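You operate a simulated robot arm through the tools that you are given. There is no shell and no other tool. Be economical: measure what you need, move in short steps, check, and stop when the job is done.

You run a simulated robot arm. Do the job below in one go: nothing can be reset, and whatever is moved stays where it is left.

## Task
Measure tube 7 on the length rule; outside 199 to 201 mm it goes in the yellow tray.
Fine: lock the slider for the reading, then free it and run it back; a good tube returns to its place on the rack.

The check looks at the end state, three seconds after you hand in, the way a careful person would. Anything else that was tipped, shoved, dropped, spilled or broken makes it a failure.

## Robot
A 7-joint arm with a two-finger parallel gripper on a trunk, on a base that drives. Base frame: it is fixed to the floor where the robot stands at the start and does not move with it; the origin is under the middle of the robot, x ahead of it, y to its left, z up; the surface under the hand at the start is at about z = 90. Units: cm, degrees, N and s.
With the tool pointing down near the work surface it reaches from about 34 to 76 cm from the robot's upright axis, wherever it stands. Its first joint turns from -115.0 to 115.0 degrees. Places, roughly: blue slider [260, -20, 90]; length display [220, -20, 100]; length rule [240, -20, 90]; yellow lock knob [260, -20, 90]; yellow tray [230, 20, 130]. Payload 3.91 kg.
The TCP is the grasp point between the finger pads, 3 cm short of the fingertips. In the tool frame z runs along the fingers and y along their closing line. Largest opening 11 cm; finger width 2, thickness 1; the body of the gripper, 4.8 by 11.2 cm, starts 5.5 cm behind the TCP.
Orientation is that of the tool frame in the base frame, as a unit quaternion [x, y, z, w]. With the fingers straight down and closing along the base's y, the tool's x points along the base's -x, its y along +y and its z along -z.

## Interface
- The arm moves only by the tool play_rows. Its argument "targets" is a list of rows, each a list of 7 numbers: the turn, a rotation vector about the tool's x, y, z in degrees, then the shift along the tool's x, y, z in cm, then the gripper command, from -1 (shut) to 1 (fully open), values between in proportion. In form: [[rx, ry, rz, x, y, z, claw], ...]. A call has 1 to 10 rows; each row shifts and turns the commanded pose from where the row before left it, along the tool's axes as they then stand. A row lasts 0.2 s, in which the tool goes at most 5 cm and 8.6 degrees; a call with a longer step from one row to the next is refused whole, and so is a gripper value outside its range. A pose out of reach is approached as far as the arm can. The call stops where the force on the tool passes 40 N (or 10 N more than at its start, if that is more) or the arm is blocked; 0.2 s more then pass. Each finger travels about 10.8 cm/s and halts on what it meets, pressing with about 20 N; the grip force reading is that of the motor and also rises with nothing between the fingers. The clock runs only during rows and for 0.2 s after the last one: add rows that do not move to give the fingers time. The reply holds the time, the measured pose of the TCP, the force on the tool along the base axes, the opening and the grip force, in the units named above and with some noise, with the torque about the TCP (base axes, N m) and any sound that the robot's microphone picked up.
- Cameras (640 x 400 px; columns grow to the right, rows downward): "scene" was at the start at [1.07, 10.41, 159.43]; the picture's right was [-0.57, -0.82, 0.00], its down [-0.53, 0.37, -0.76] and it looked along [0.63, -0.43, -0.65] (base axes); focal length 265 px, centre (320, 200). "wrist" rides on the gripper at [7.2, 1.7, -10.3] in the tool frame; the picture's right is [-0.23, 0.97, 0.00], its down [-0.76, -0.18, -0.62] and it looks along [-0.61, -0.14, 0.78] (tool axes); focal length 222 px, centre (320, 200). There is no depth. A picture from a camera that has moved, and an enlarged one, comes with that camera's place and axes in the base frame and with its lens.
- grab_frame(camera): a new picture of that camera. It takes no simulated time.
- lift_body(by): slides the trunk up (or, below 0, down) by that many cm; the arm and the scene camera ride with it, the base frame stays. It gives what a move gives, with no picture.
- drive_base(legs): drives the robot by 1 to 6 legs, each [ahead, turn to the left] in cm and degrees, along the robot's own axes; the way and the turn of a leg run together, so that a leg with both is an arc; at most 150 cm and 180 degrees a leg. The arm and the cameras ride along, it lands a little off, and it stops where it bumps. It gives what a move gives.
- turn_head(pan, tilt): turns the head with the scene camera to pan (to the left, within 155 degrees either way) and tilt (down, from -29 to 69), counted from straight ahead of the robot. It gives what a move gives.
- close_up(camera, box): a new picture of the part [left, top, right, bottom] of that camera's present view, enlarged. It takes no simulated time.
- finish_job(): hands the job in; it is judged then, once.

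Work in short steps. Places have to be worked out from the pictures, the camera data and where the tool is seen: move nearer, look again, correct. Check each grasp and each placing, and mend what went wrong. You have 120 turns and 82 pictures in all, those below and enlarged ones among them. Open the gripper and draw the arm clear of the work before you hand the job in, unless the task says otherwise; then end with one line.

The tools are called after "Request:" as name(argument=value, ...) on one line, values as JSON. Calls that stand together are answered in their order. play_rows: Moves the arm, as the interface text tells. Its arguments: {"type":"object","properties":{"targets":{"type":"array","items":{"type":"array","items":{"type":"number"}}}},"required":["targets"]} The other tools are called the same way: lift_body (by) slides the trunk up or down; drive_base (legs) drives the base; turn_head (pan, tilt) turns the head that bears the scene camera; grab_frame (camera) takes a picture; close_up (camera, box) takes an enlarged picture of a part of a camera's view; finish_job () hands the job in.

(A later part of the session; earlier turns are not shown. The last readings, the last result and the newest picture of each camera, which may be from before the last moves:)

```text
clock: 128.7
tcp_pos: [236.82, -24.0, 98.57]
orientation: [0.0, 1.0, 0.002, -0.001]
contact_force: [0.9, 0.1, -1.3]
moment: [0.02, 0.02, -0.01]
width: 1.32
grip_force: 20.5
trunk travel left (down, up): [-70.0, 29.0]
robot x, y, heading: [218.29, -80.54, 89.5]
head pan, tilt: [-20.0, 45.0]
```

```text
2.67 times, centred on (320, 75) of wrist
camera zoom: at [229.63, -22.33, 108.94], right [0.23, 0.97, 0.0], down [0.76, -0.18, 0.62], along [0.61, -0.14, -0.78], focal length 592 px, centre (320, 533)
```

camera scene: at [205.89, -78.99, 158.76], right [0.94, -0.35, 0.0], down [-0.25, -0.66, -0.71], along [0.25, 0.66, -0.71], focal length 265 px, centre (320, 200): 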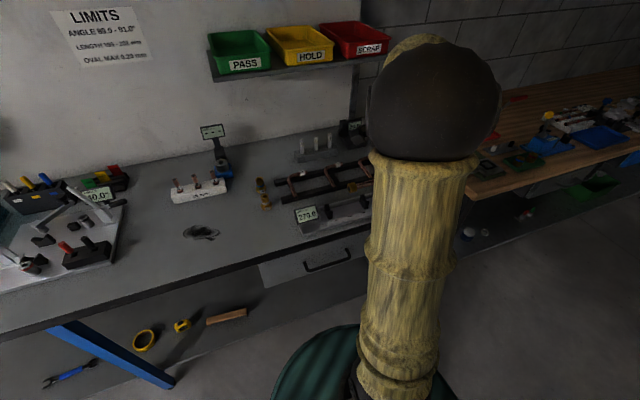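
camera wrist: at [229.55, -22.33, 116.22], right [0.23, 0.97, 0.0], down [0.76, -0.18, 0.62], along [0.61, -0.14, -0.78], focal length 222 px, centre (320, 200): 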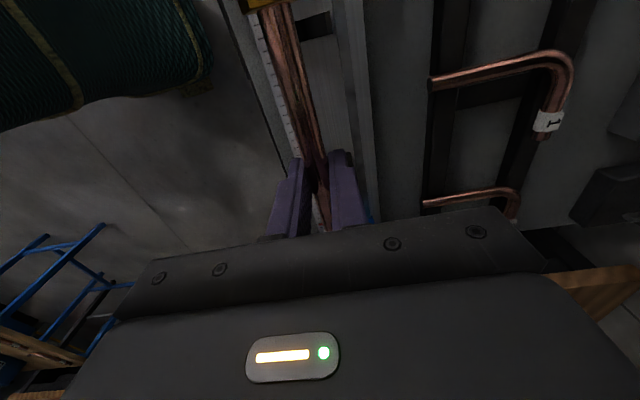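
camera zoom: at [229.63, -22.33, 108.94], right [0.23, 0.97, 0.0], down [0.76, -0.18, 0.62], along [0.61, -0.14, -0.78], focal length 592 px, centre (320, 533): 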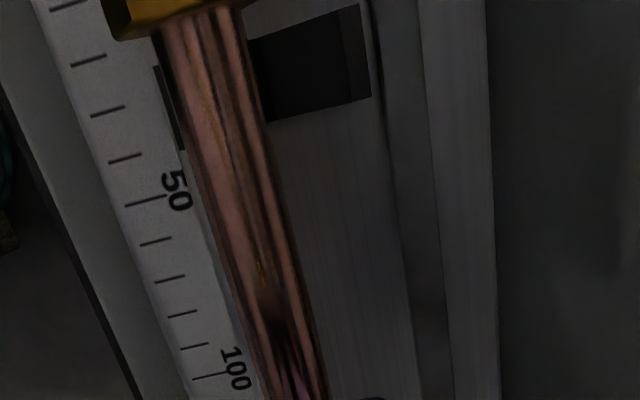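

V centre re-estimated at y≈-23.6. I shift +0.35 and descend gently, watching force.

Request:
play_rows(targets=[[0, 0, 0, 0, 0.35, 0.8, -1], [0, 0, 0, 0, 0, 0.8, -1], [0, 0, 0, 0, 0, 0.5, -1], [0, 0, 0, 0, 0, 0, -1]])

Request:
close_up(camera="scene", box=[290, 185, 386, 245])

```text
clock: 129.7
tcp_pos: [236.7, -23.63, 96.48]
orientation: [0.0, 1.0, 0.0, -0.002]
contact_force: [-0.1, -0.1, -1.3]
moment: [0.03, -0.03, 0.03]
width: 1.34
grip_force: 19.8
trunk travel left (down, up): [-70.0, 29.0]
robot x, y, heading: [218.32, -80.97, 89.7]
head pan, tilt: [-20.0, 45.0]
```

```text
6.67 times, centred on (338, 215) of scene
camera zoom: at [205.93, -78.96, 158.76], right [0.94, -0.35, 0.0], down [-0.25, -0.66, -0.71], along [0.25, 0.66, -0.71], focal length 1769 px, centre (200, 100)
```

zoom: 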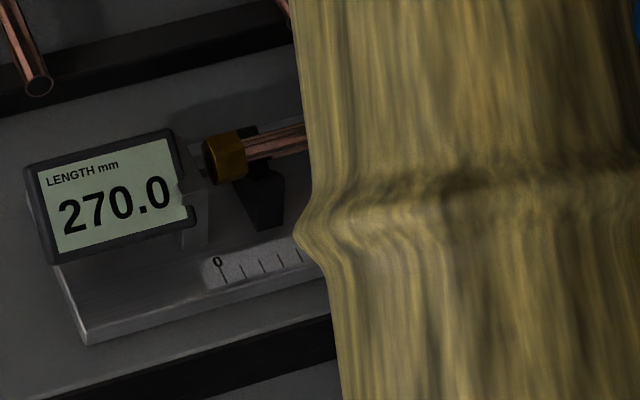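

Request:
play_rows(targets=[[0, 0, 0, 0, 0, 0.3, -1], [0, 0, 0, 0, 0, 0.3, -1], [0, 0, 0, 0, 0, 0, -1]])

```text
clock: 130.5
tcp_pos: [236.71, -23.66, 95.94]
orientation: [0.001, 1.0, 0.0, -0.001]
contact_force: [0.2, 0.3, -0.7]
moment: [-0.01, 0.02, 0.01]
width: 1.3
grip_force: 19.8
trunk travel left (down, up): [-70.0, 29.0]
robot x, y, heading: [218.29, -80.76, 89.6]
head pan, tilt: [-20.0, 45.0]
```

Request:
play_rows(targets=[[0, 0, 0, 0, 0, 0.3, -1], [0, 0, 0, 0, 0, 0.2, -1], [0, 0, 0, 0, 0, 0, -1]])

Request:
close_up(camera="scene", box=[290, 185, 386, 245])

```text
clock: 131.3
tcp_pos: [236.68, -23.65, 95.57]
orientation: [-0.001, 1.0, 0.002, 0.0]
contact_force: [1.2, 8.1, 13.3]
moment: [0.05, 0.01, 0.0]
width: 1.31
grip_force: 19.6
trunk travel left (down, up): [-70.0, 29.0]
robot x, y, heading: [218.4, -80.68, 89.6]
head pan, tilt: [-20.0, 45.0]
```

```text
6.67 times, centred on (338, 215) of scene
camera zoom: at [205.9, -78.99, 158.78], right [0.94, -0.35, 0.0], down [-0.25, -0.66, -0.71], along [0.25, 0.66, -0.71], focal length 1769 px, centre (200, 100)
```

zoom: 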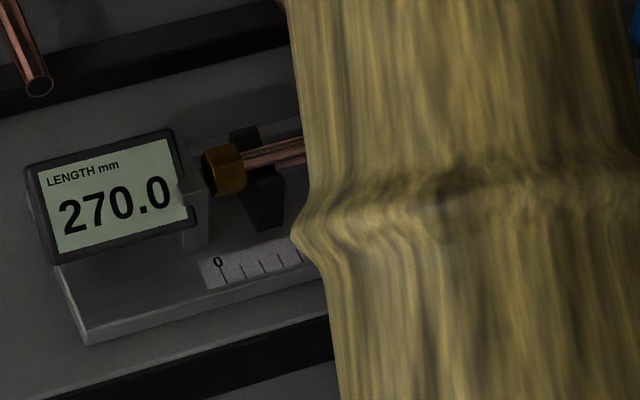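

Contact with the front slope of the V (force +y, +z): shift 0.2 further in +y and see the force.

Request:
play_rows(targets=[[0, 0, 0, 0, 0.15, 0, -1], [0, 0, 0, 0, 0.1, 0, -1], [0, 0, 0, 0, 0, 0, -1]])

```text
clock: 132.1
tcp_pos: [236.72, -23.46, 95.47]
orientation: [0.001, 1.0, 0.0, -0.001]
contact_force: [1.1, 2.3, 4.9]
moment: [0.02, 0.05, 0.01]
width: 1.34
grip_force: 19.9
trunk travel left (down, up): [-70.0, 29.0]
robot x, y, heading: [218.07, -80.43, 89.4]
head pan, tilt: [-20.0, 45.0]
```

Request:
play_rows(targets=[[0, 0, 0, 0, 0.1, 0.1, -1], [0, 0, 0, 0, 0, 0.1, -1], [0, 0, 0, 0, 0, 0, -1]])

```text
clock: 132.9
tcp_pos: [236.77, -23.39, 95.35]
orientation: [0.001, 1.0, 0.001, -0.001]
contact_force: [-0.4, 0.6, 10.5]
moment: [0.03, -0.08, -0.06]
width: 1.33
grip_force: 19.9
trunk travel left (down, up): [-70.0, 29.0]
robot x, y, heading: [218.17, -80.89, 89.5]
head pan, tilt: [-20.0, 45.0]
```

Seated in both V flanks. Lighten slightly and slide left toward the stop in small steps.

Request:
play_rows(targets=[[0, 0, 0, 0, 0, -0.12, -1], [0, 0, 0, 0.15, 0, 0, -1], [0, 0, 0, 0.15, 0, 0, -1], [0, 0, 0, 0, 0, 0, -1]])

Request:
close_up(camera="scene", box=[302, 195, 366, 235])

```text
clock: 133.9
tcp_pos: [236.45, -23.38, 95.53]
orientation: [0.0, 1.0, 0.0, 0.0]
contact_force: [-0.9, 0.3, -0.7]
moment: [-0.02, -0.01, 0.02]
width: 1.33
grip_force: 19.9
trunk travel left (down, up): [-70.0, 29.0]
robot x, y, heading: [218.14, -80.64, 89.4]
head pan, tilt: [-20.0, 45.0]
```

```text
10.00 times, centred on (334, 215) of scene
camera zoom: at [205.93, -78.95, 158.75], right [0.94, -0.35, 0.0], down [-0.25, -0.66, -0.71], along [0.25, 0.66, -0.71], focal length 2654 px, centre (180, 50)
```

zoom: 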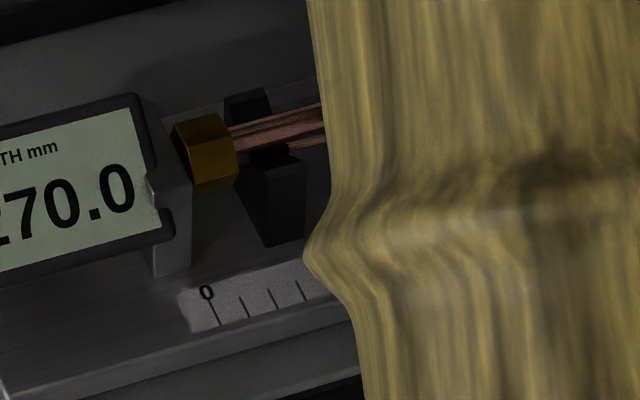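

Request:
play_rows(targets=[[0, 0, 0, 0.1, 0, 0, -1], [0, 0, 0, 0.1, 0, 0, -1], [0, 0, 0, 0, 0, 0, -1]])

```text
clock: 134.7
tcp_pos: [236.13, -23.46, 95.45]
orientation: [0.0, 1.0, -0.001, -0.001]
contact_force: [0.1, -0.2, -1.2]
moment: [0.01, 0.04, 0.0]
width: 1.32
grip_force: 20.3
trunk travel left (down, up): [-70.0, 29.0]
robot x, y, heading: [218.25, -80.27, 89.6]
head pan, tilt: [-20.0, 45.0]
```

Request:
play_rows(targets=[[0, 0, 0, 0.1, 0, 0, -1], [0, 0, 0, 0.1, 0, 0, -1], [0, 0, 0, 0, 0, 0, -1]])

Request:
close_up(camera="scene", box=[302, 195, 366, 235])

```text
clock: 135.5
tcp_pos: [236.13, -23.51, 95.44]
orientation: [0.0, 1.0, 0.001, -0.001]
contact_force: [5.1, -0.7, -0.4]
moment: [0.02, 0.07, -0.06]
width: 1.32
grip_force: 20.0
trunk travel left (down, up): [-70.0, 29.0]
robot x, y, heading: [218.17, -80.46, 89.6]
head pan, tilt: [-20.0, 45.0]
```

```text
10.00 times, centred on (334, 215) of scene
camera zoom: at [206.0, -78.97, 158.77], right [0.94, -0.35, 0.0], down [-0.25, -0.66, -0.71], along [0.25, 0.66, -0.71], focal length 2654 px, centre (180, 50)
```

zoom: 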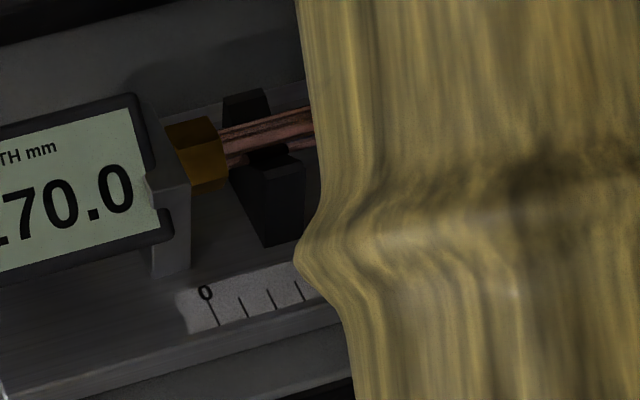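

The left end is against the stop. Ease down 0.1 and release, opening a bit.

Request:
play_rows(targets=[[0, 0, 0, -0.03, 0, 0.08, -1], [0, 0, 0, 0, 0, 0, -0.6], [0, 0, 0, 0, 0, 0, -0.4], [0, 0, 0, 0, 0, 0, -0.4], [0, 0, 0, 0, 0, -3, -0.4], [0, 0, 0, 0, 0, -5, -0.4], [0, 0, 0, 0, 0, -5, -0.4]])

Request:
grab_frame(camera="wrist")

```text
clock: 137.1
tcp_pos: [236.03, -23.6, 108.67]
orientation: [-0.001, 1.0, 0.0, -0.002]
contact_force: [-0.7, -0.1, -0.1]
moment: [0.0, -0.01, 0.04]
width: 3.29
grip_force: 0.1
trunk travel left (down, up): [-70.0, 29.0]
robot x, y, heading: [218.4, -80.6, 89.4]
head pan, tilt: [-20.0, 45.0]
```

```text
37 pictures are left
camera wrist: at [228.82, -21.93, 119.01], right [0.23, 0.97, 0.0], down [0.76, -0.18, 0.62], along [0.61, -0.14, -0.78], focal length 222 px, centre (320, 200)
```

wrist: 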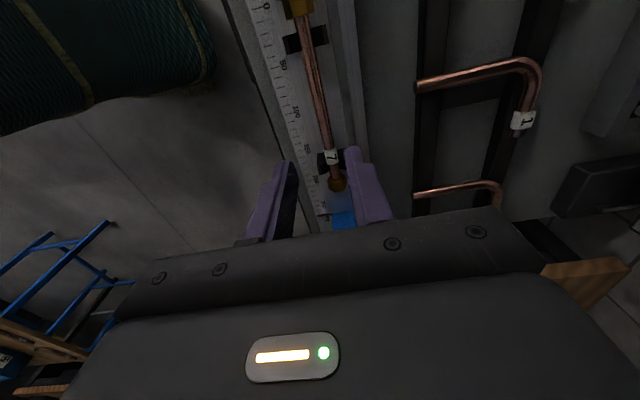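

Tube rests in both V's against the stop. Now I move to view the slider and yellow lock closely.

Request:
play_rows(targets=[[0, 0, 0, -3, -3, 0, -0.4], [0, 0, 0, -3, -3, 0, -0.4], [0, 0, 0, -3, -3, 0, -0.4], [0, 0, 0, -3, -3, 0, -0.4], [0, 0, 0, -3, 0, 0, -0.4], [0, 0, 0, 0, 0, 0, -0.4]])

Request:
close_up(camera="wrist", box=[300, 0, 620, 200])

Request:
grab_frame(camera="scene")

```text
clock: 138.5
tcp_pos: [251.16, -35.49, 108.59]
orientation: [0.0, 1.0, 0.001, -0.001]
contact_force: [-0.6, -0.6, 0.4]
moment: [-0.05, 0.02, 0.02]
width: 3.34
grip_force: 0.1
trunk travel left (down, up): [-70.0, 29.0]
robot x, y, heading: [218.13, -80.65, 89.3]
head pan, tilt: [-20.0, 45.0]
```

```text
2.00 times, centred on (460, 100) of wrist
camera zoom: at [243.95, -33.84, 118.86], right [0.23, 0.97, 0.0], down [0.76, -0.18, 0.62], along [0.61, -0.14, -0.78], focal length 444 px, centre (40, 400)
```

zoom: 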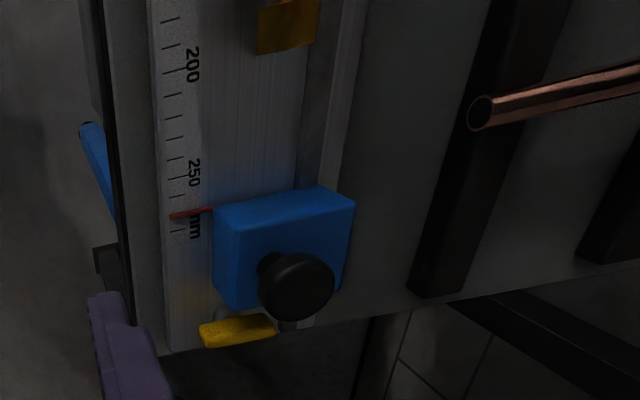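

```text
35 pictures are left
camera scene: at [205.9, -79.0, 158.76], right [0.94, -0.35, 0.0], down [-0.25, -0.66, -0.71], along [0.25, 0.66, -0.71], focal length 265 px, centre (320, 200)
```

scene: 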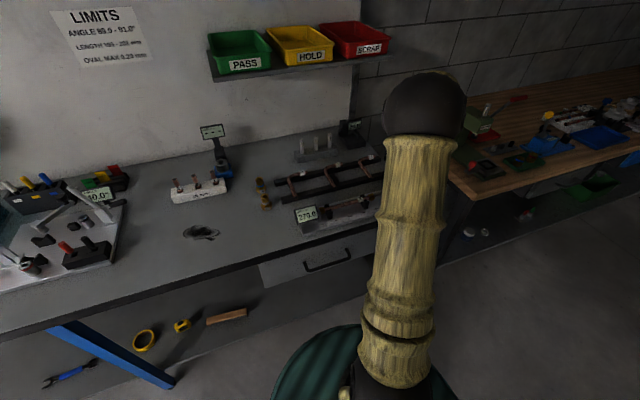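

Slider body ≈ x 253.4–258, y -26.3…-20.2; black handle on top; yellow paddle ≈ (262,-24,92). I move the wrist camera nearer for a detailed look at the lock.

Request:
play_rows(targets=[[0, 0, 0, -4, 0, 0, -0.4], [0, 0, 0, -4, 0, 0, -0.4], [0, 0, 0, -4, 0, 0, -0.4], [0, 0, 0, 0, 0, 0, -0.4]])

Request:
close_up(camera="wrist", box=[300, 0, 540, 150])

Request:
close_up(camera="scene", box=[288, 140, 448, 240])

```text
clock: 139.5
tcp_pos: [263.02, -35.4, 108.23]
orientation: [-0.001, 1.0, 0.001, -0.001]
contact_force: [-0.1, 0.1, -1.1]
moment: [0.0, 0.01, 0.0]
width: 3.3
grip_force: 0.0
trunk travel left (down, up): [-70.0, 29.0]
robot x, y, heading: [218.4, -80.51, 89.4]
head pan, tilt: [-20.0, 45.0]
```

```text
2.67 times, centred on (420, 75) of wrist
camera zoom: at [255.86, -33.71, 118.62], right [0.23, 0.97, 0.0], down [0.76, -0.18, 0.62], along [0.61, -0.14, -0.78], focal length 592 px, centre (53, 533)
```

zoom: 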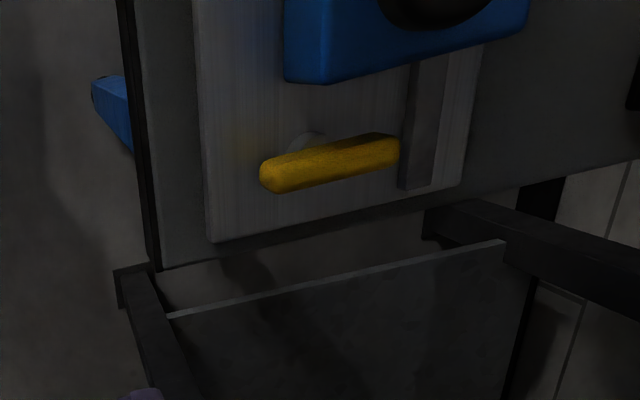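

```text
4.00 times, centred on (368, 190) of scene
camera zoom: at [205.89, -78.98, 158.76], right [0.94, -0.35, 0.0], down [-0.25, -0.66, -0.71], along [0.25, 0.66, -0.71], focal length 1062 px, centre (128, 240)
```

zoom: 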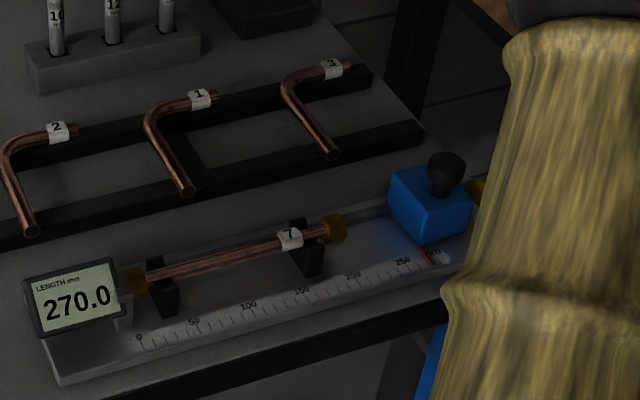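

The yellow lock is a wing on a vertical post at ≈(261,-24.6,93.5), set across the rule at its right end. First I'll grasp the slider's black knob (≈256.4,-23.3,97.7) from above; moving over it.

Request:
play_rows(targets=[[0, 0, 0, 3.3, 3, 0, 0], [0, 0, 0, 3.3, 3, 0, 0], [0, 0, 0, 0, 4, 0, 0], [0, 0, 0, 0, 2.1, 2, 0], [0, 0, 0, 0, 0, 2.5, 0], [0, 0, 0, 0, 0, 0, 0]])

Request:
grab_frame(camera="wrist")

Request:
close_up(camera="scene", box=[288, 140, 448, 240])

```text
clock: 140.9
tcp_pos: [256.53, -23.48, 103.79]
orientation: [0.0, 1.0, 0.0, -0.002]
contact_force: [0.5, 0.2, 0.0]
moment: [0.01, 0.01, 0.01]
width: 5.5
grip_force: 0.1
trunk travel left (down, up): [-70.0, 29.0]
robot x, y, heading: [217.96, -80.75, 89.5]
head pan, tilt: [-20.0, 45.0]
```

```text
32 pictures are left
camera wrist: at [249.37, -21.75, 114.04], right [0.23, 0.97, 0.0], down [0.76, -0.18, 0.62], along [0.61, -0.14, -0.78], focal length 222 px, centre (320, 200)
```

wrist: 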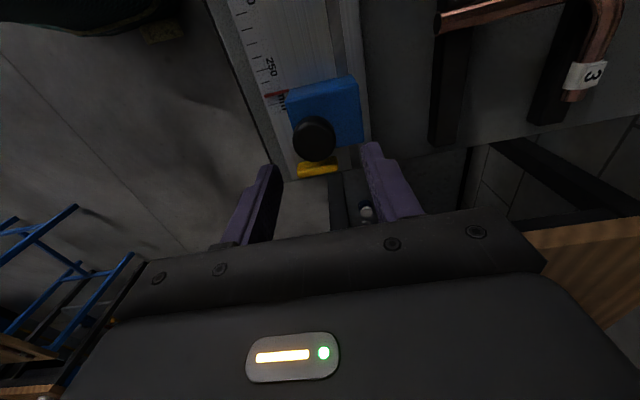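

```text
4.00 times, centred on (368, 190) of scene
camera zoom: at [205.93, -78.97, 158.76], right [0.94, -0.35, 0.0], down [-0.25, -0.66, -0.71], along [0.25, 0.66, -0.71], focal length 1062 px, centre (128, 240)
```

zoom: 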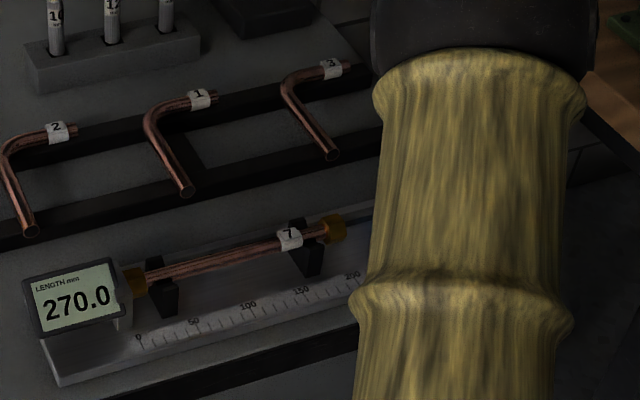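

Knob centre ≈(256.1,-23.65,98). Descend onto it and close.

Request:
play_rows(targets=[[0, 0, 0, 0.4, -0.15, 1.5, 0], [0, 0, 0, 0, 0, 1.5, 0], [0, 0, 0, 0, 0, 1.2, 0], [0, 0, 0, 0, 0, 0, -0.4], [0, 0, 0, 0, 0, 0, -0.7], [0, 0, 0, 0, 0, 0, -0.7]])

```text
clock: 142.3
tcp_pos: [256.09, -23.68, 99.54]
orientation: [0.0, 1.0, -0.001, -0.002]
contact_force: [-3.9, -18.3, -6.0]
moment: [-0.46, 0.11, 0.01]
width: 3.1
grip_force: 44.7
trunk travel left (down, up): [-70.0, 29.0]
robot x, y, heading: [218.02, -80.93, 89.7]
head pan, tilt: [-20.0, 45.0]
```

Gripped but off-centre (force −y 18 N). I shift the tool −y to relax it.

Request:
play_rows(targets=[[0, 0, 0, 0, -0.15, 0, -0.7], [0, 0, 0, 0, -0.15, 0, -0.7], [0, 0, 0, 0, 0, 0, -0.7]])

```text
clock: 143.1
tcp_pos: [256.03, -23.77, 99.58]
orientation: [-0.001, 1.0, 0.0, -0.001]
contact_force: [-0.2, -7.6, -9.4]
moment: [0.06, -0.04, -0.03]
width: 3.09
grip_force: 44.7
trunk travel left (down, up): [-70.0, 29.0]
robot x, y, heading: [218.35, -80.5, 89.3]
head pan, tilt: [-20.0, 45.0]
```

Now drag the slider left, 5 cm first.

Request:
play_rows(targets=[[0, 0, 0, 0.5, -0.1, 0, -0.7], [0, 0, 0, 1, 0, 0, -0.7], [0, 0, 0, 1, 0, 0, -0.7], [0, 0, 0, 1, 0, 0, -0.7], [0, 0, 0, 1, 0, 0, -0.7], [0, 0, 0, 0.5, 0, 0, -0.7], [0, 0, 0, 0, 0, 0, -0.7]])

Request:
close_up(camera="scene", box=[288, 140, 448, 240])

```text
clock: 144.7
tcp_pos: [250.97, -23.78, 99.49]
orientation: [0.0, 1.0, 0.001, -0.001]
contact_force: [0.1, 14.6, -2.5]
moment: [0.27, 0.32, -0.01]
width: 3.11
grip_force: 44.6
trunk travel left (down, up): [-70.0, 29.0]
robot x, y, heading: [218.16, -80.71, 89.6]
head pan, tilt: [-20.0, 45.0]
```

```text
4.00 times, centred on (368, 190) of scene
camera zoom: at [205.95, -78.7, 158.77], right [0.94, -0.35, 0.0], down [-0.25, -0.66, -0.71], along [0.25, 0.66, -0.71], focal length 1062 px, centre (128, 240)
```

zoom: 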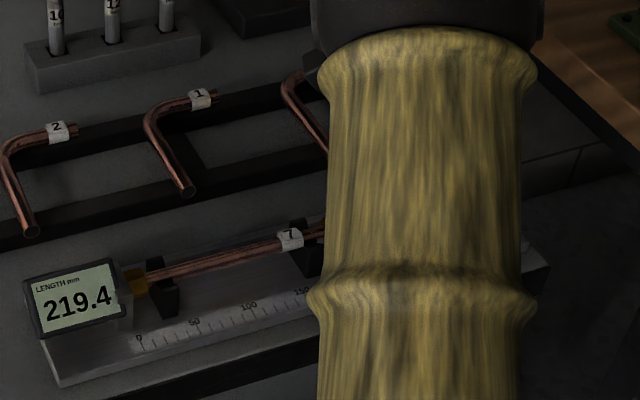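

Display 219.4. Continue: 1.5 cm, with slight +y correction.

Request:
play_rows(targets=[[0, 0, 0, 0.5, 0.1, 0, -0.7], [0, 0, 0, 0.5, 0, 0, -0.7], [0, 0, 0, 0.4, 0, 0, -0.7], [0, 0, 0, 0, 0, 0, -0.7]])

Request:
close_up(camera="scene", box=[288, 190, 368, 240])

```text
clock: 145.7
tcp_pos: [249.65, -23.63, 99.52]
orientation: [-0.001, 1.0, 0.001, 0.001]
contact_force: [0.7, 14.3, 4.8]
moment: [0.29, -0.02, -0.02]
width: 3.12
grip_force: 45.1
trunk travel left (down, up): [-70.0, 29.0]
robot x, y, heading: [218.24, -80.57, 89.4]
head pan, tilt: [-20.0, 45.0]
```

```text
8.00 times, centred on (328, 215) of scene
camera zoom: at [205.91, -78.8, 158.76], right [0.94, -0.35, 0.0], down [-0.25, -0.66, -0.71], along [0.25, 0.66, -0.71], focal length 2123 px, centre (256, 80)
```

zoom: 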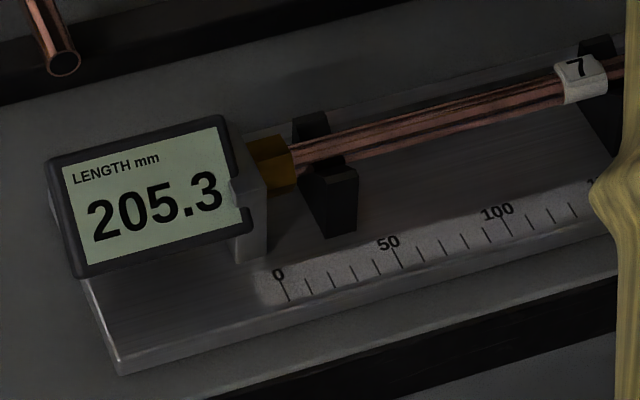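

205.3 now. Advance in 0.15 cm steps and watch for contact force.

Request:
play_rows(targets=[[0, 0, 0, 0.2, 0.1, 0, -0.7], [0, 0, 0, 0.15, 0, 0, -0.7], [0, 0, 0, 0, 0, 0, -0.7]])

Request:
close_up(camera="scene", box=[288, 190, 368, 240])

```text
clock: 146.5
tcp_pos: [249.4, -23.75, 99.62]
orientation: [0.0, 1.0, 0.0, -0.001]
contact_force: [1.1, 5.7, 2.7]
moment: [-0.02, -0.61, -0.05]
width: 3.13
grip_force: 45.0
trunk travel left (down, up): [-70.0, 29.0]
robot x, y, heading: [218.35, -80.76, 89.5]
head pan, tilt: [-20.0, 45.0]
```

```text
8.00 times, centred on (328, 215) of scene
camera zoom: at [205.91, -78.92, 158.75], right [0.94, -0.35, 0.0], down [-0.25, -0.66, -0.71], along [0.25, 0.66, -0.71], focal length 2123 px, centre (256, 80)
```

zoom: 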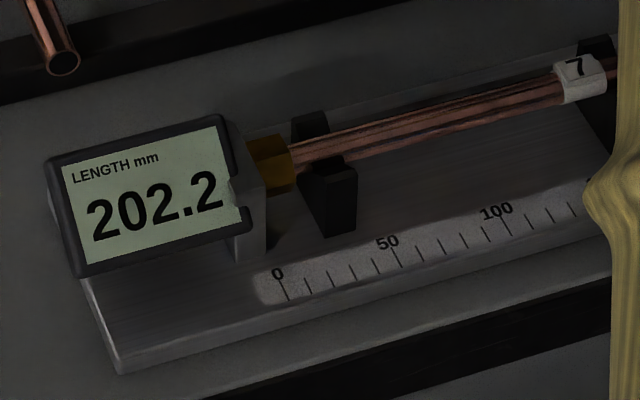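

Request:
play_rows(targets=[[0, 0, 0, 0.15, 0, 0, -0.7], [0, 0, 0, 0.1, 0, 0, -0.7], [0, 0, 0, 0, 0, 0, -0.7]])

Request:
close_up(camera="scene", box=[288, 190, 368, 240])

```text
clock: 147.3
tcp_pos: [249.01, -23.55, 99.53]
orientation: [0.0, 1.0, -0.001, 0.0]
contact_force: [2.2, 1.9, -1.0]
moment: [0.03, -0.08, 0.0]
width: 3.13
grip_force: 45.2
trunk travel left (down, up): [-70.0, 29.0]
robot x, y, heading: [218.46, -80.68, 89.1]
head pan, tilt: [-20.0, 45.0]
```

```text
8.00 times, centred on (328, 215) of scene
camera zoom: at [205.97, -78.92, 158.75], right [0.94, -0.35, 0.0], down [-0.25, -0.66, -0.71], along [0.25, 0.66, -0.71], focal length 2123 px, centre (256, 80)
```

zoom: 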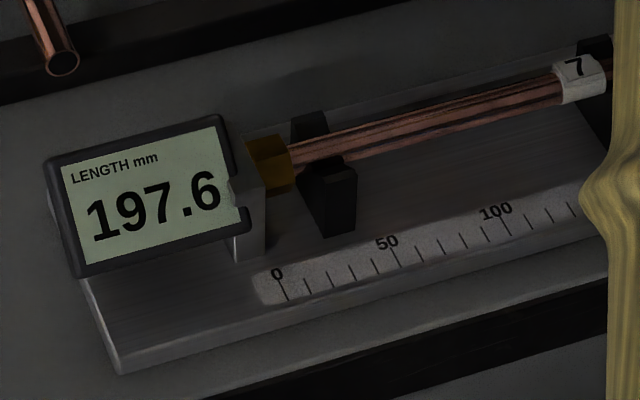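

197.6 with slight resistance; nudge further to make sure it's fully home.

Request:
play_rows(targets=[[0, 0, 0, 0.1, 0, 0, -0.7], [0, 0, 0, 0.1, 0, 0, -0.7], [0, 0, 0, 0, 0, 0, -0.7]])

Request:
close_up(camera="scene", box=[288, 190, 368, 240])

```text
clock: 148.1
tcp_pos: [249.09, -23.72, 99.54]
orientation: [-0.001, 1.0, 0.001, -0.001]
contact_force: [9.0, 0.5, -4.0]
moment: [-0.05, -0.16, -0.03]
width: 3.1
grip_force: 45.2
trunk travel left (down, up): [-70.0, 29.0]
robot x, y, heading: [218.45, -80.77, 89.4]
head pan, tilt: [-20.0, 45.0]
```

```text
8.00 times, centred on (328, 215) of scene
camera zoom: at [206.11, -78.93, 158.77], right [0.94, -0.35, 0.0], down [-0.25, -0.66, -0.71], along [0.25, 0.66, -0.71], focal length 2123 px, centre (256, 80)
```

zoom: 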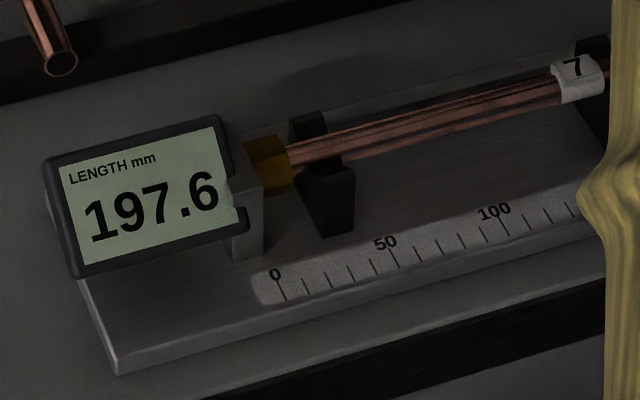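

Firm contact: 197.6 mm – outside limits. Release the knob, lift, and turn the tool −90° to address the yellow lock.

Request:
play_rows(targets=[[0, 0, 0, 0, 0, 0, 0], [0, 0, 0, 0, 0, 0, 0], [0, 0, 0, 0, 0, -3, 0], [0, 0, 0, 0, 0, -4, 0], [0, 0, 0, -4, 0, -2, 0], [0, 0, 0, -4, 0, 0, 0], [0, 0, 0, -3.9, -0.8, 0, 0], [0, 0, 0, 0, 0, 0, 0]])

Request:
play_rows(targets=[[0, 0, -8.2, 0, 0, 0, 0], [0, 0, -8.2, 0, 0, 0, 0], [0, 0, -8.2, 0, 0, 0, 0], [0, 0, -8.2, 0, 0, 0, 0], [0, 0, -8.2, 0, 0, 0, 0], [0, 0, -8.2, 0, 0, 0, 0], [0, 0, -8.2, 0, 0, 0, 0], [0, 0, -8.2, 0, 0, 0, 0], [0, 0, -8.2, 0, 0, 0, 0], [0, 0, -8.2, 0, 0, 0, 0]])

Request:
grab_frame(camera="wrist")

Request:
close_up(camera="scene", box=[288, 140, 448, 240])

```text
clock: 149.9
tcp_pos: [260.77, -24.68, 108.67]
orientation: [-0.001, 1.0, 0.001, -0.001]
contact_force: [0.5, -0.6, -0.5]
moment: [-0.01, -0.02, -0.04]
width: 5.49
grip_force: 0.0
trunk travel left (down, up): [-70.0, 29.0]
robot x, y, heading: [218.08, -80.5, 89.6]
head pan, tilt: [-20.0, 45.0]
```

```text
clock: 152.1
tcp_pos: [260.75, -24.54, 108.67]
orientation: [-0.657, 0.754, 0.001, -0.001]
contact_force: [-0.2, 0.7, 0.7]
moment: [0.01, 0.0, -0.01]
width: 5.5
grip_force: 0.1
trunk travel left (down, up): [-70.0, 29.0]
robot x, y, heading: [218.5, -80.39, 89.6]
head pan, tilt: [-20.0, 45.0]
```

```text
25 pictures are left
camera wrist: at [258.2, -31.45, 118.89], right [-0.93, 0.36, 0.0], down [0.28, 0.73, 0.62], along [0.22, 0.58, -0.78], focal length 222 px, centre (320, 200)
```

wrist: 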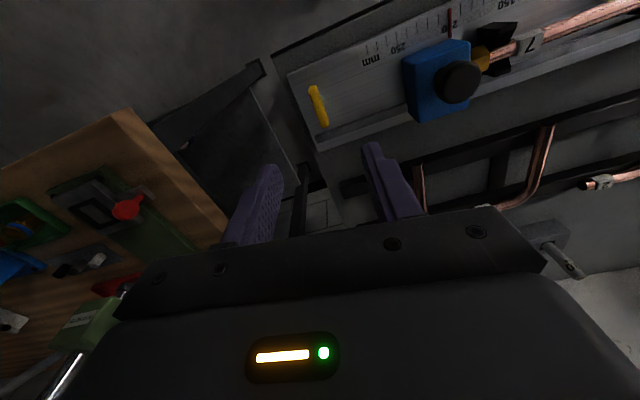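

```text
4.00 times, centred on (368, 190) of scene
camera zoom: at [205.94, -78.97, 158.76], right [0.94, -0.35, 0.0], down [-0.25, -0.66, -0.71], along [0.25, 0.66, -0.71], focal length 1062 px, centre (128, 240)
```

zoom: 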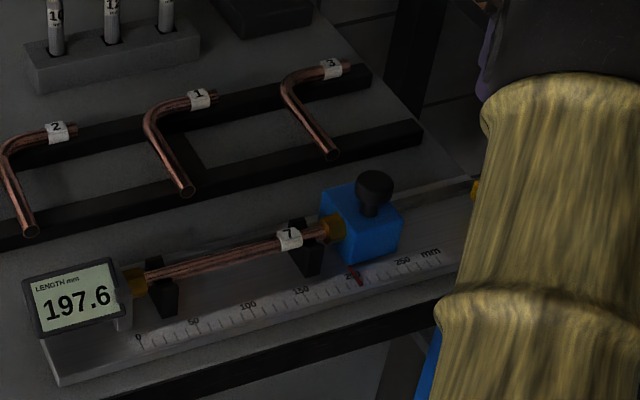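

Lock wing centre ≈(260.9,-24.8). Align and descend over it.

Request:
play_rows(targets=[[0, 0, -8, 0, 0, 0, 0], [0, 0, 0, 0.25, -0.15, 3, 0], [0, 0, 0, 0, 0, 4, 0], [0, 0, 0, 0, 0, 4, 0], [0, 0, 0, 0, 0, 1.5, 0], [0, 0, 0, 0, 0, 0.7, 0], [0, 0, 0, 0, 0, 0, 0]])

Request:
grab_frame(camera="wrist")

```text
clock: 153.7
tcp_pos: [260.87, -24.85, 95.44]
orientation: [-0.707, 0.707, 0.0, 0.0]
contact_force: [0.1, -0.3, -0.7]
moment: [0.0, -0.01, 0.01]
width: 5.5
grip_force: 0.0
trunk travel left (down, up): [-70.0, 29.0]
robot x, y, heading: [218.65, -80.71, 89.6]
head pan, tilt: [-20.0, 45.0]
```

```text
23 pictures are left
camera wrist: at [259.31, -32.05, 105.71], right [-0.97, 0.23, 0.0], down [0.18, 0.76, 0.62], along [0.14, 0.61, -0.78], focal length 222 px, centre (320, 200)
```

wrist: 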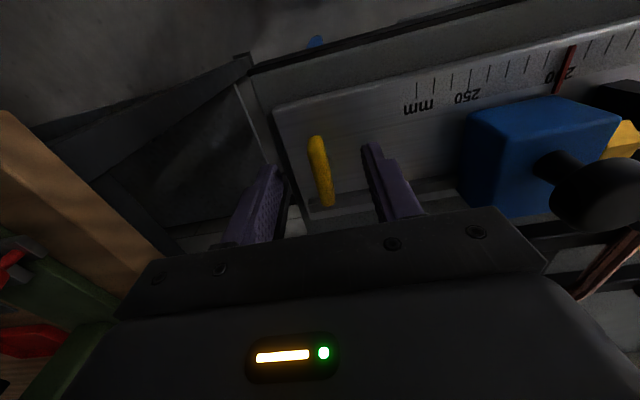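

The wing is between the fingers. Close and begin turning clockwise.

Request:
play_rows(targets=[[0, 0, 0, 0, 0, 0, -0.5], [0, 0, 0, 0, 0, 0, -0.9], [0, 0, 0, 0, 0, 0, -0.9], [0, 0, 0, 0, 0, 0, -0.9]])

Request:
play_rows(targets=[[0, 0, 7, 0, 0, 0, -0.9], [0, 0, 7, 0, 0, 0, -0.9], [0, 0, 7, 0, 0, 0, -0.9]])

```text
clock: 154.7
tcp_pos: [260.79, -24.82, 95.41]
orientation: [0.708, -0.706, -0.001, 0.001]
contact_force: [-7.3, -1.6, -2.0]
moment: [0.04, -0.19, -0.14]
width: 0.99
grip_force: 44.6
trunk travel left (down, up): [-70.0, 29.0]
robot x, y, heading: [218.19, -80.53, 89.2]
head pan, tilt: [-20.0, 45.0]
```

```text
clock: 155.5
tcp_pos: [260.83, -24.81, 95.32]
orientation: [-0.565, 0.825, 0.0, -0.001]
contact_force: [-12.0, -7.5, -7.3]
moment: [0.87, -0.49, -0.01]
width: 0.99
grip_force: 44.5
trunk travel left (down, up): [-70.0, 29.0]
robot x, y, heading: [218.08, -81.04, 89.3]
head pan, tilt: [-20.0, 45.0]
```

It turns freely. Continue to about 90°.

Request:
play_rows(targets=[[0, 0, 7, 0, 0, 0, -0.9], [0, 0, 7, 0, 0, 0, -0.9], [0, 0, 7, 0, 0, 0, -0.9], [0, 0, 7, 0, 0, 0, -0.9], [0, 0, 7, 0, 0, 0, -0.9]])

Request:
play_rows(targets=[[0, 0, 7, 0, 0, 0, -0.9], [0, 0, 7, 0, 0, 0, -0.9], [0, 0, 7, 0, 0, 0, -0.9], [0, 0, 7, 0, 0, 0, -0.9], [0, 0, 6, 0, 0, 0, -0.9], [0, 0, 0, 0, 0, 0, -0.9]])

Request:
close_up(camera="scene", box=[288, 140, 448, 240])

```text
clock: 156.7
tcp_pos: [260.83, -24.75, 95.38]
orientation: [-0.291, 0.957, 0.0, -0.001]
contact_force: [-14.0, -11.2, -11.6]
moment: [0.15, -0.58, 0.0]
width: 0.97
grip_force: 44.9
trunk travel left (down, up): [-70.0, 29.0]
robot x, y, heading: [218.3, -80.65, 89.6]
head pan, tilt: [-20.0, 45.0]
```

```text
clock: 158.1
tcp_pos: [260.74, -24.61, 95.47]
orientation: [0.0, 1.0, 0.0, 0.0]
contact_force: [-11.8, -7.2, -4.8]
moment: [-0.33, 1.4, 0.01]
width: 1.0
grip_force: 45.4
trunk travel left (down, up): [-70.0, 29.0]
robot x, y, heading: [218.28, -80.86, 89.4]
head pan, tilt: [-20.0, 45.0]
```

```text
4.00 times, centred on (368, 190) of scene
camera zoom: at [205.8, -79.04, 158.75], right [0.94, -0.35, 0.0], down [-0.25, -0.66, -0.71], along [0.25, 0.66, -0.71], focal length 1062 px, centre (128, 240)
```

zoom: 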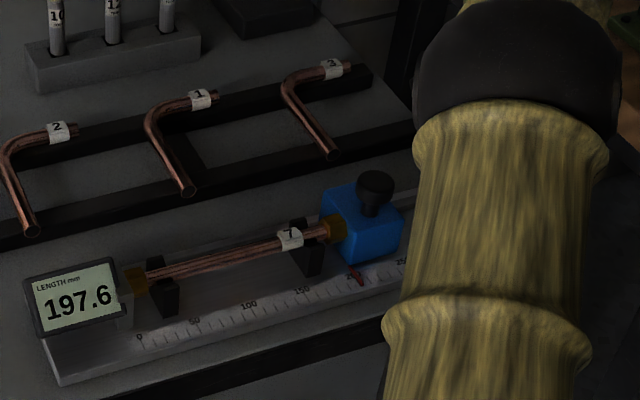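

Locked reading: 197.6 mm (out of limits). Turn the wing back 90° to free it.

Request:
play_rows(targets=[[0, 0, -7.5, 0, 0, 0, -0.9], [0, 0, -7.5, 0, 0, 0, -0.9], [0, 0, -7.5, 0, 0, 0, -0.9], [0, 0, -7.5, 0, 0, 0, -0.9], [0, 0, -7.5, 0, 0, 0, -0.9], [0, 0, -7.5, 0, 0, 0, -0.9]])

Request:
play_rows(targets=[[0, 0, -7.5, 0, 0, 0, -0.9], [0, 0, -7.5, 0, 0, 0, -0.9], [0, 0, -7.5, 0, 0, 0, -0.9], [0, 0, -7.5, 0, 0, 0, -0.9], [0, 0, -7.5, 0, 0, 0, -0.9], [0, 0, -7.5, 0, 0, 0, -0.9], [0, 0, 0, 0, 0, 0, -0.9]])

```text
clock: 159.5
tcp_pos: [260.73, -24.68, 95.48]
orientation: [-0.384, 0.923, 0.0, -0.001]
contact_force: [-12.0, -10.3, -4.5]
moment: [-0.95, 0.64, 0.02]
width: 1.0
grip_force: 45.3
trunk travel left (down, up): [-70.0, 29.0]
robot x, y, heading: [218.28, -80.82, 89.4]
head pan, tilt: [-20.0, 45.0]
```

```text
clock: 161.1
tcp_pos: [260.86, -24.73, 95.51]
orientation: [0.708, -0.707, 0.0, 0.001]
contact_force: [-10.0, -10.9, -7.9]
moment: [-1.54, -0.12, -0.13]
width: 1.0
grip_force: 45.2
trunk travel left (down, up): [-70.0, 29.0]
robot x, y, heading: [218.4, -80.34, 89.2]
head pan, tilt: [-20.0, 45.0]
```

Release the wing, lift, and check.

Request:
play_rows(targets=[[0, 0, 0, 0, 0, 0, -0.4], [0, 0, 0, 0, 0, 0, 0], [0, 0, 0, 0, 0, -3, 0], [0, 0, 0, 0, 0, -5, 0], [0, 0, 0, 0, 0, -5, 0], [0, 0, 0, 0, 0, 0, 0]])

Request:
grab_frame(camera="wrist")

```text
clock: 162.5
tcp_pos: [260.74, -24.65, 108.19]
orientation: [0.708, -0.706, 0.0, 0.001]
contact_force: [-0.3, 0.0, 0.4]
moment: [0.0, 0.03, -0.01]
width: 5.46
grip_force: 0.0
trunk travel left (down, up): [-70.0, 29.0]
robot x, y, heading: [217.87, -80.87, 89.5]
head pan, tilt: [-20.0, 45.0]
```

```text
21 pictures are left
camera wrist: at [259.11, -31.89, 118.51], right [-0.97, 0.23, 0.0], down [0.18, 0.76, 0.62], along [0.14, 0.61, -0.78], focal length 222 px, centre (320, 200)
```

wrist: 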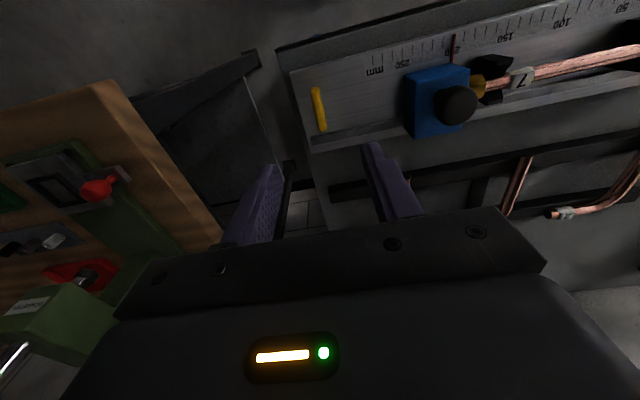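

Wing is back across. With this orientation the fingers straddle the knob along x; move over it, descend and close.

Request:
play_rows(targets=[[0, 0, 0, -0.95, 4, 0, 0], [0, 0, 0, 0, 4, 0, 0], [0, 0, 0, 0, 3.7, 0, 0], [0, 0, 0, 0, 0, 4, 0], [0, 0, 0, 0, 0, 3, 0], [0, 0, 0, 0, 0, 1.5, 0], [0, 0, 0, 0, 0, 0, 0]])

Request:
grab_frame(camera="wrist")

```text
clock: 164.1
tcp_pos: [249.12, -23.8, 99.83]
orientation: [-0.707, 0.707, 0.001, -0.001]
contact_force: [0.0, 0.9, 0.2]
moment: [0.02, 0.0, 0.0]
width: 5.49
grip_force: 0.0
trunk travel left (down, up): [-70.0, 29.0]
robot x, y, heading: [218.03, -80.81, 89.5]
head pan, tilt: [-20.0, 45.0]
```

```text
20 pictures are left
camera wrist: at [247.52, -31.01, 110.17], right [-0.97, 0.23, 0.0], down [0.18, 0.76, 0.62], along [0.14, 0.61, -0.78], focal length 222 px, centre (320, 200)
```

wrist: 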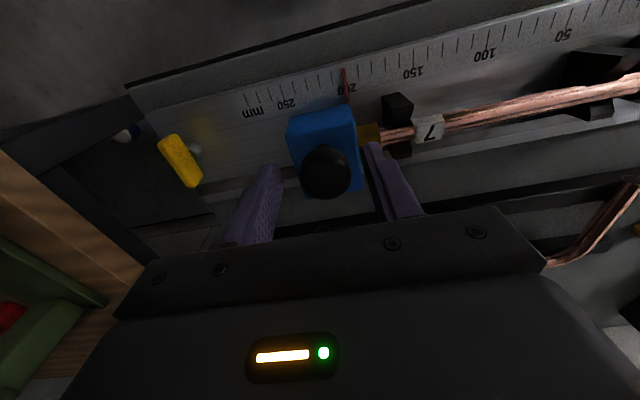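

Knob is caged. Close loosely to 3.3 cm and run the slider right 7.2 cm.

Request:
play_rows(targets=[[0, 0, 0, 0, 0, 0, -0.3], [0, 0, 0, 0, 0, 0, -0.41], [0, 0, 0, 0, -0.6, 0, -0.41], [0, 0, 0, 0, -1.2, 0, -0.41], [0, 0, 0, 0, -1.3, 0, -0.41], [0, 0, 0, 0, -1.3, 0, -0.41], [0, 0, 0, 0, -1.3, 0, -0.41], [0, 0, 0, 0, -1.2, 0, -0.41], [0, 0, 0, 0, -0.4, 0, -0.41], [0, 0, 0, 0, 0, 0, -0.41]])

Request:
close_up(camera="scene", box=[288, 140, 448, 240])

```text
clock: 166.3
tcp_pos: [256.19, -23.7, 100.0]
orientation: [0.708, -0.707, -0.001, 0.001]
contact_force: [-14.1, -4.4, 0.0]
moment: [-0.25, 0.29, 0.09]
width: 3.95
grip_force: 6.9
trunk travel left (down, up): [-70.0, 29.0]
robot x, y, heading: [218.38, -80.53, 89.7]
head pan, tilt: [-20.0, 45.0]
```

```text
4.00 times, centred on (368, 190) of scene
camera zoom: at [205.69, -79.04, 158.74], right [0.94, -0.35, 0.0], down [-0.25, -0.66, -0.71], along [0.25, 0.66, -0.71], focal length 1062 px, centre (128, 240)
```

zoom: 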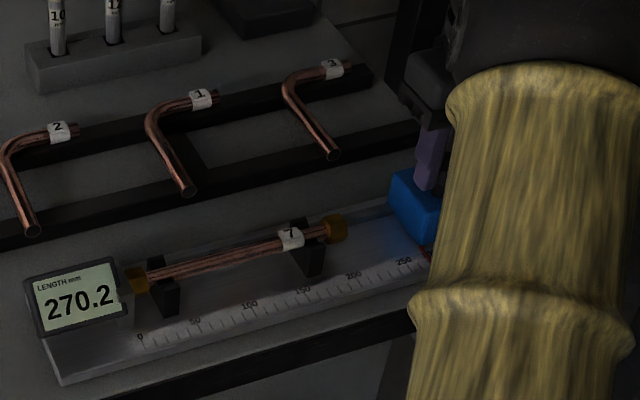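

Slider is back (270.2). Open, lift, then rotate +90° while heading over the tube.

Request:
play_rows(targets=[[0, 0, 0, 0, 0.2, 0, 0], [0, 0, 0, 0, 0, 0, 0], [0, 0, 0, 0, 0, -4, 0], [0, 0, 0, 0, 0, -4.5, 0], [0, 0, 0, 0, 4, 0, 0], [0, 0, 0, 0, 4, 0, 0], [0, 0, 0, 0, 4, 0, 0], [0, 0, 0, 0, 4, 0, 0], [0, 0, 0, 0, 3.9, 0, 0]])

Request:
play_rows(targets=[[0, 0, 8.2, 0, 0, 0, 0], [0, 0, 8.2, 0, 0, 0, 0], [0, 0, 8.2, 0, 0, 0, 0], [0, 0, 8.2, 0, 0, 0, 0], [0, 0, 8.2, 0, 0, 0, 0], [0, 0, 8.2, 0, 0, 0, 0], [0, 0, 8.2, 0, 0, 0, 0], [0, 0, 8.2, 0, 0, 0, 0], [0, 0, 8.2, 0, 0, 0, 0], [0, 0, 8.2, 0, 0, 0, 0]])

Request:
play_rows(targets=[[0, 0, 8, 0, 0, 0, 0], [0, 0, 0, 0, 0, 0, 0]])

Request:
close_up(camera="scene", box=[288, 140, 448, 240])

Request:
grab_frame(camera="wrist")

```text
clock: 168.3
tcp_pos: [236.04, -23.66, 108.61]
orientation: [0.708, -0.706, -0.001, 0.0]
contact_force: [0.4, 1.2, 0.5]
moment: [-0.07, 0.02, 0.0]
width: 5.47
grip_force: 0.0
trunk travel left (down, up): [-70.0, 29.0]
robot x, y, heading: [218.17, -80.58, 89.7]
head pan, tilt: [-20.0, 45.0]
```

```text
clock: 170.5
tcp_pos: [236.37, -23.72, 108.49]
orientation: [-0.068, 0.998, -0.001, -0.002]
contact_force: [0.6, 0.3, -0.1]
moment: [0.02, 0.0, 0.03]
width: 5.51
grip_force: 0.2
trunk travel left (down, up): [-70.0, 29.0]
robot x, y, heading: [218.29, -80.57, 89.4]
head pan, tilt: [-20.0, 45.0]
```

```text
clock: 171.1
tcp_pos: [236.37, -23.76, 108.51]
orientation: [0.001, 1.0, 0.0, 0.0]
contact_force: [0.5, -0.5, 0.0]
moment: [0.04, -0.03, -0.01]
width: 5.47
grip_force: 0.1
trunk travel left (down, up): [-70.0, 29.0]
robot x, y, heading: [218.43, -80.76, 89.3]
head pan, tilt: [-20.0, 45.0]
```

```text
4.00 times, centred on (368, 190) of scene
camera zoom: at [205.92, -78.97, 158.76], right [0.94, -0.35, 0.0], down [-0.25, -0.66, -0.71], along [0.25, 0.66, -0.71], focal length 1062 px, centre (128, 240)
```

zoom: 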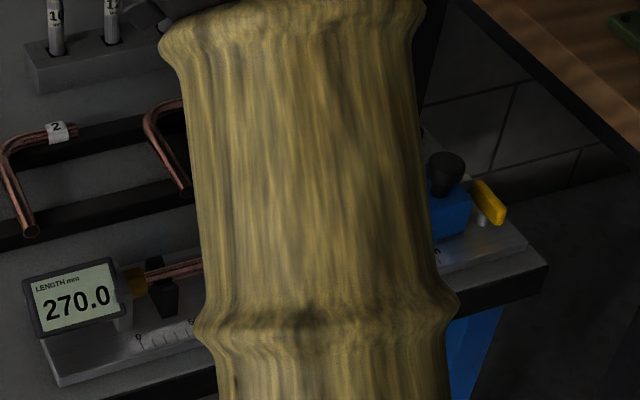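

```text
17 pictures are left
camera wrist: at [229.18, -22.09, 118.77], right [0.23, 0.97, 0.0], down [0.76, -0.18, 0.62], along [0.61, -0.14, -0.78], focal length 222 px, centre (320, 200)
```

wrist: 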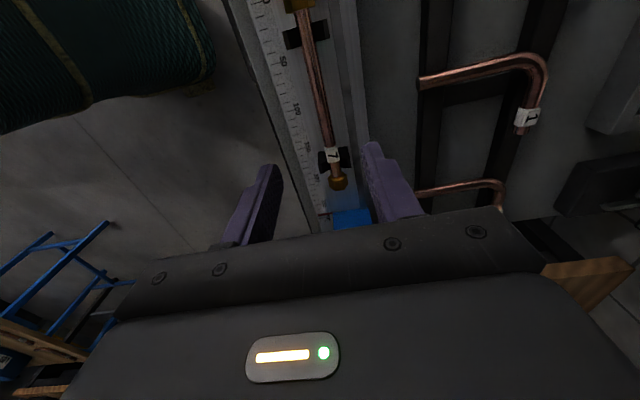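

Display 270.0, lock as found. Descend on the tube with a 3.3 cm opening, grip and lift.

Request:
play_rows(targets=[[0, 0, 0, 0.1, 0.22, 4, -0.4], [0, 0, 0, 0, 0, 4, -0.4], [0, 0, 0, 0, 0, 3.5, -0.4], [0, 0, 0, 0, 0, 1.4, -0.4], [0, 0, 0, 0, 0, 0, -0.7], [0, 0, 0, 0, 0, 0, -1], [0, 0, 0, 0, 0, 0, -1], [0, 0, 0, 0, 0, 0, -1]])

```text
clock: 172.9
tcp_pos: [236.28, -23.54, 95.49]
orientation: [0.0, 1.0, 0.0, -0.001]
contact_force: [1.1, 5.9, 2.6]
moment: [0.08, -0.01, -0.04]
width: 1.33
grip_force: 20.4
trunk travel left (down, up): [-70.0, 29.0]
robot x, y, heading: [218.39, -80.37, 89.2]
head pan, tilt: [-20.0, 45.0]
```

Tube held. Lift it, draw back toward the robot, and raise the trunk to look into the trays.

Request:
play_rows(targets=[[0, 0, 0, 0, 0, -2, -1], [0, 0, 0, 0, 0, -4, -1], [0, 0, 0, 0, 0, -4.5, -1], [0, 0, 0, 0, 0, -4.5, -1], [0, 0, 0, 0, -4, 0, -1], [0, 0, 0, 0, -4.5, 0, -1], [0, 0, 0, 0, -4.5, 0, -1], [0, 0, 0, 0, -4.5, 0, -1], [0, 0, 0, 0, 0, 0, -1]])

Request:
lift_body(by=29)

Request:
turn_head(pan=-10, tilt=25)

Request:
grab_frame(camera="scene")

```text
clock: 174.9
tcp_pos: [236.24, -41.07, 110.5]
orientation: [0.0, 1.0, 0.001, -0.001]
contact_force: [0.7, -1.4, -0.7]
moment: [0.01, -0.01, 0.02]
width: 1.32
grip_force: 20.3
trunk travel left (down, up): [-70.0, 29.0]
robot x, y, heading: [217.98, -80.68, 89.3]
head pan, tilt: [-20.0, 45.0]
```

```text
clock: 177.9
tcp_pos: [236.2, -41.26, 139.53]
orientation: [0.0, 1.0, 0.0, 0.0]
contact_force: [0.0, -0.1, -1.3]
moment: [-0.04, 0.02, 0.0]
width: 1.3
grip_force: 19.8
trunk travel left (down, up): [-99.0, 0.0]
robot x, y, heading: [218.29, -81.1, 89.4]
head pan, tilt: [-20.0, 45.0]
```

```text
clock: 178.7
tcp_pos: [236.31, -41.18, 139.59]
orientation: [0.0, 1.0, 0.0, 0.0]
contact_force: [-0.2, -0.3, -2.4]
moment: [0.0, 0.03, -0.01]
width: 1.33
grip_force: 19.4
trunk travel left (down, up): [-99.0, 0.0]
robot x, y, heading: [218.37, -80.65, 89.8]
head pan, tilt: [-10.0, 25.0]
```

```text
16 pictures are left
camera scene: at [204.76, -77.51, 190.81], right [0.98, -0.18, 0.0], down [-0.08, -0.42, -0.91], along [0.17, 0.89, -0.42], focal length 265 px, centre (320, 200)
```

scene: 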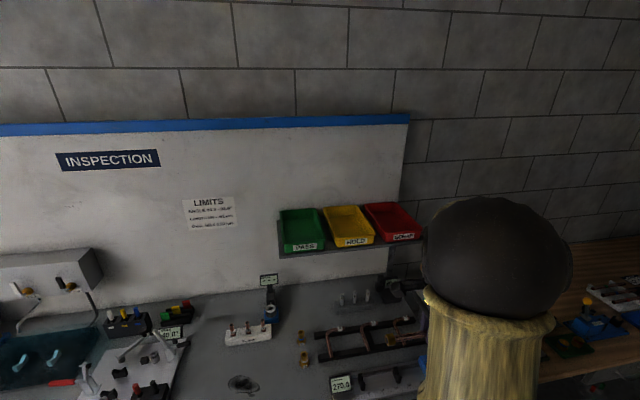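

Request:
close_up(camera="scene", box=[264, 190, 432, 295])

```text
3.81 times, centred on (348, 242) of scene
camera zoom: at [204.76, -77.51, 190.81], right [0.98, -0.18, 0.0], down [-0.08, -0.42, -0.91], along [0.17, 0.89, -0.42], focal length 1011 px, centre (213, 38)
```

zoom: 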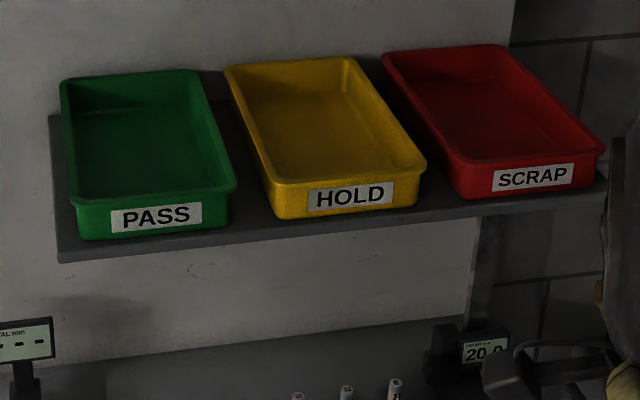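

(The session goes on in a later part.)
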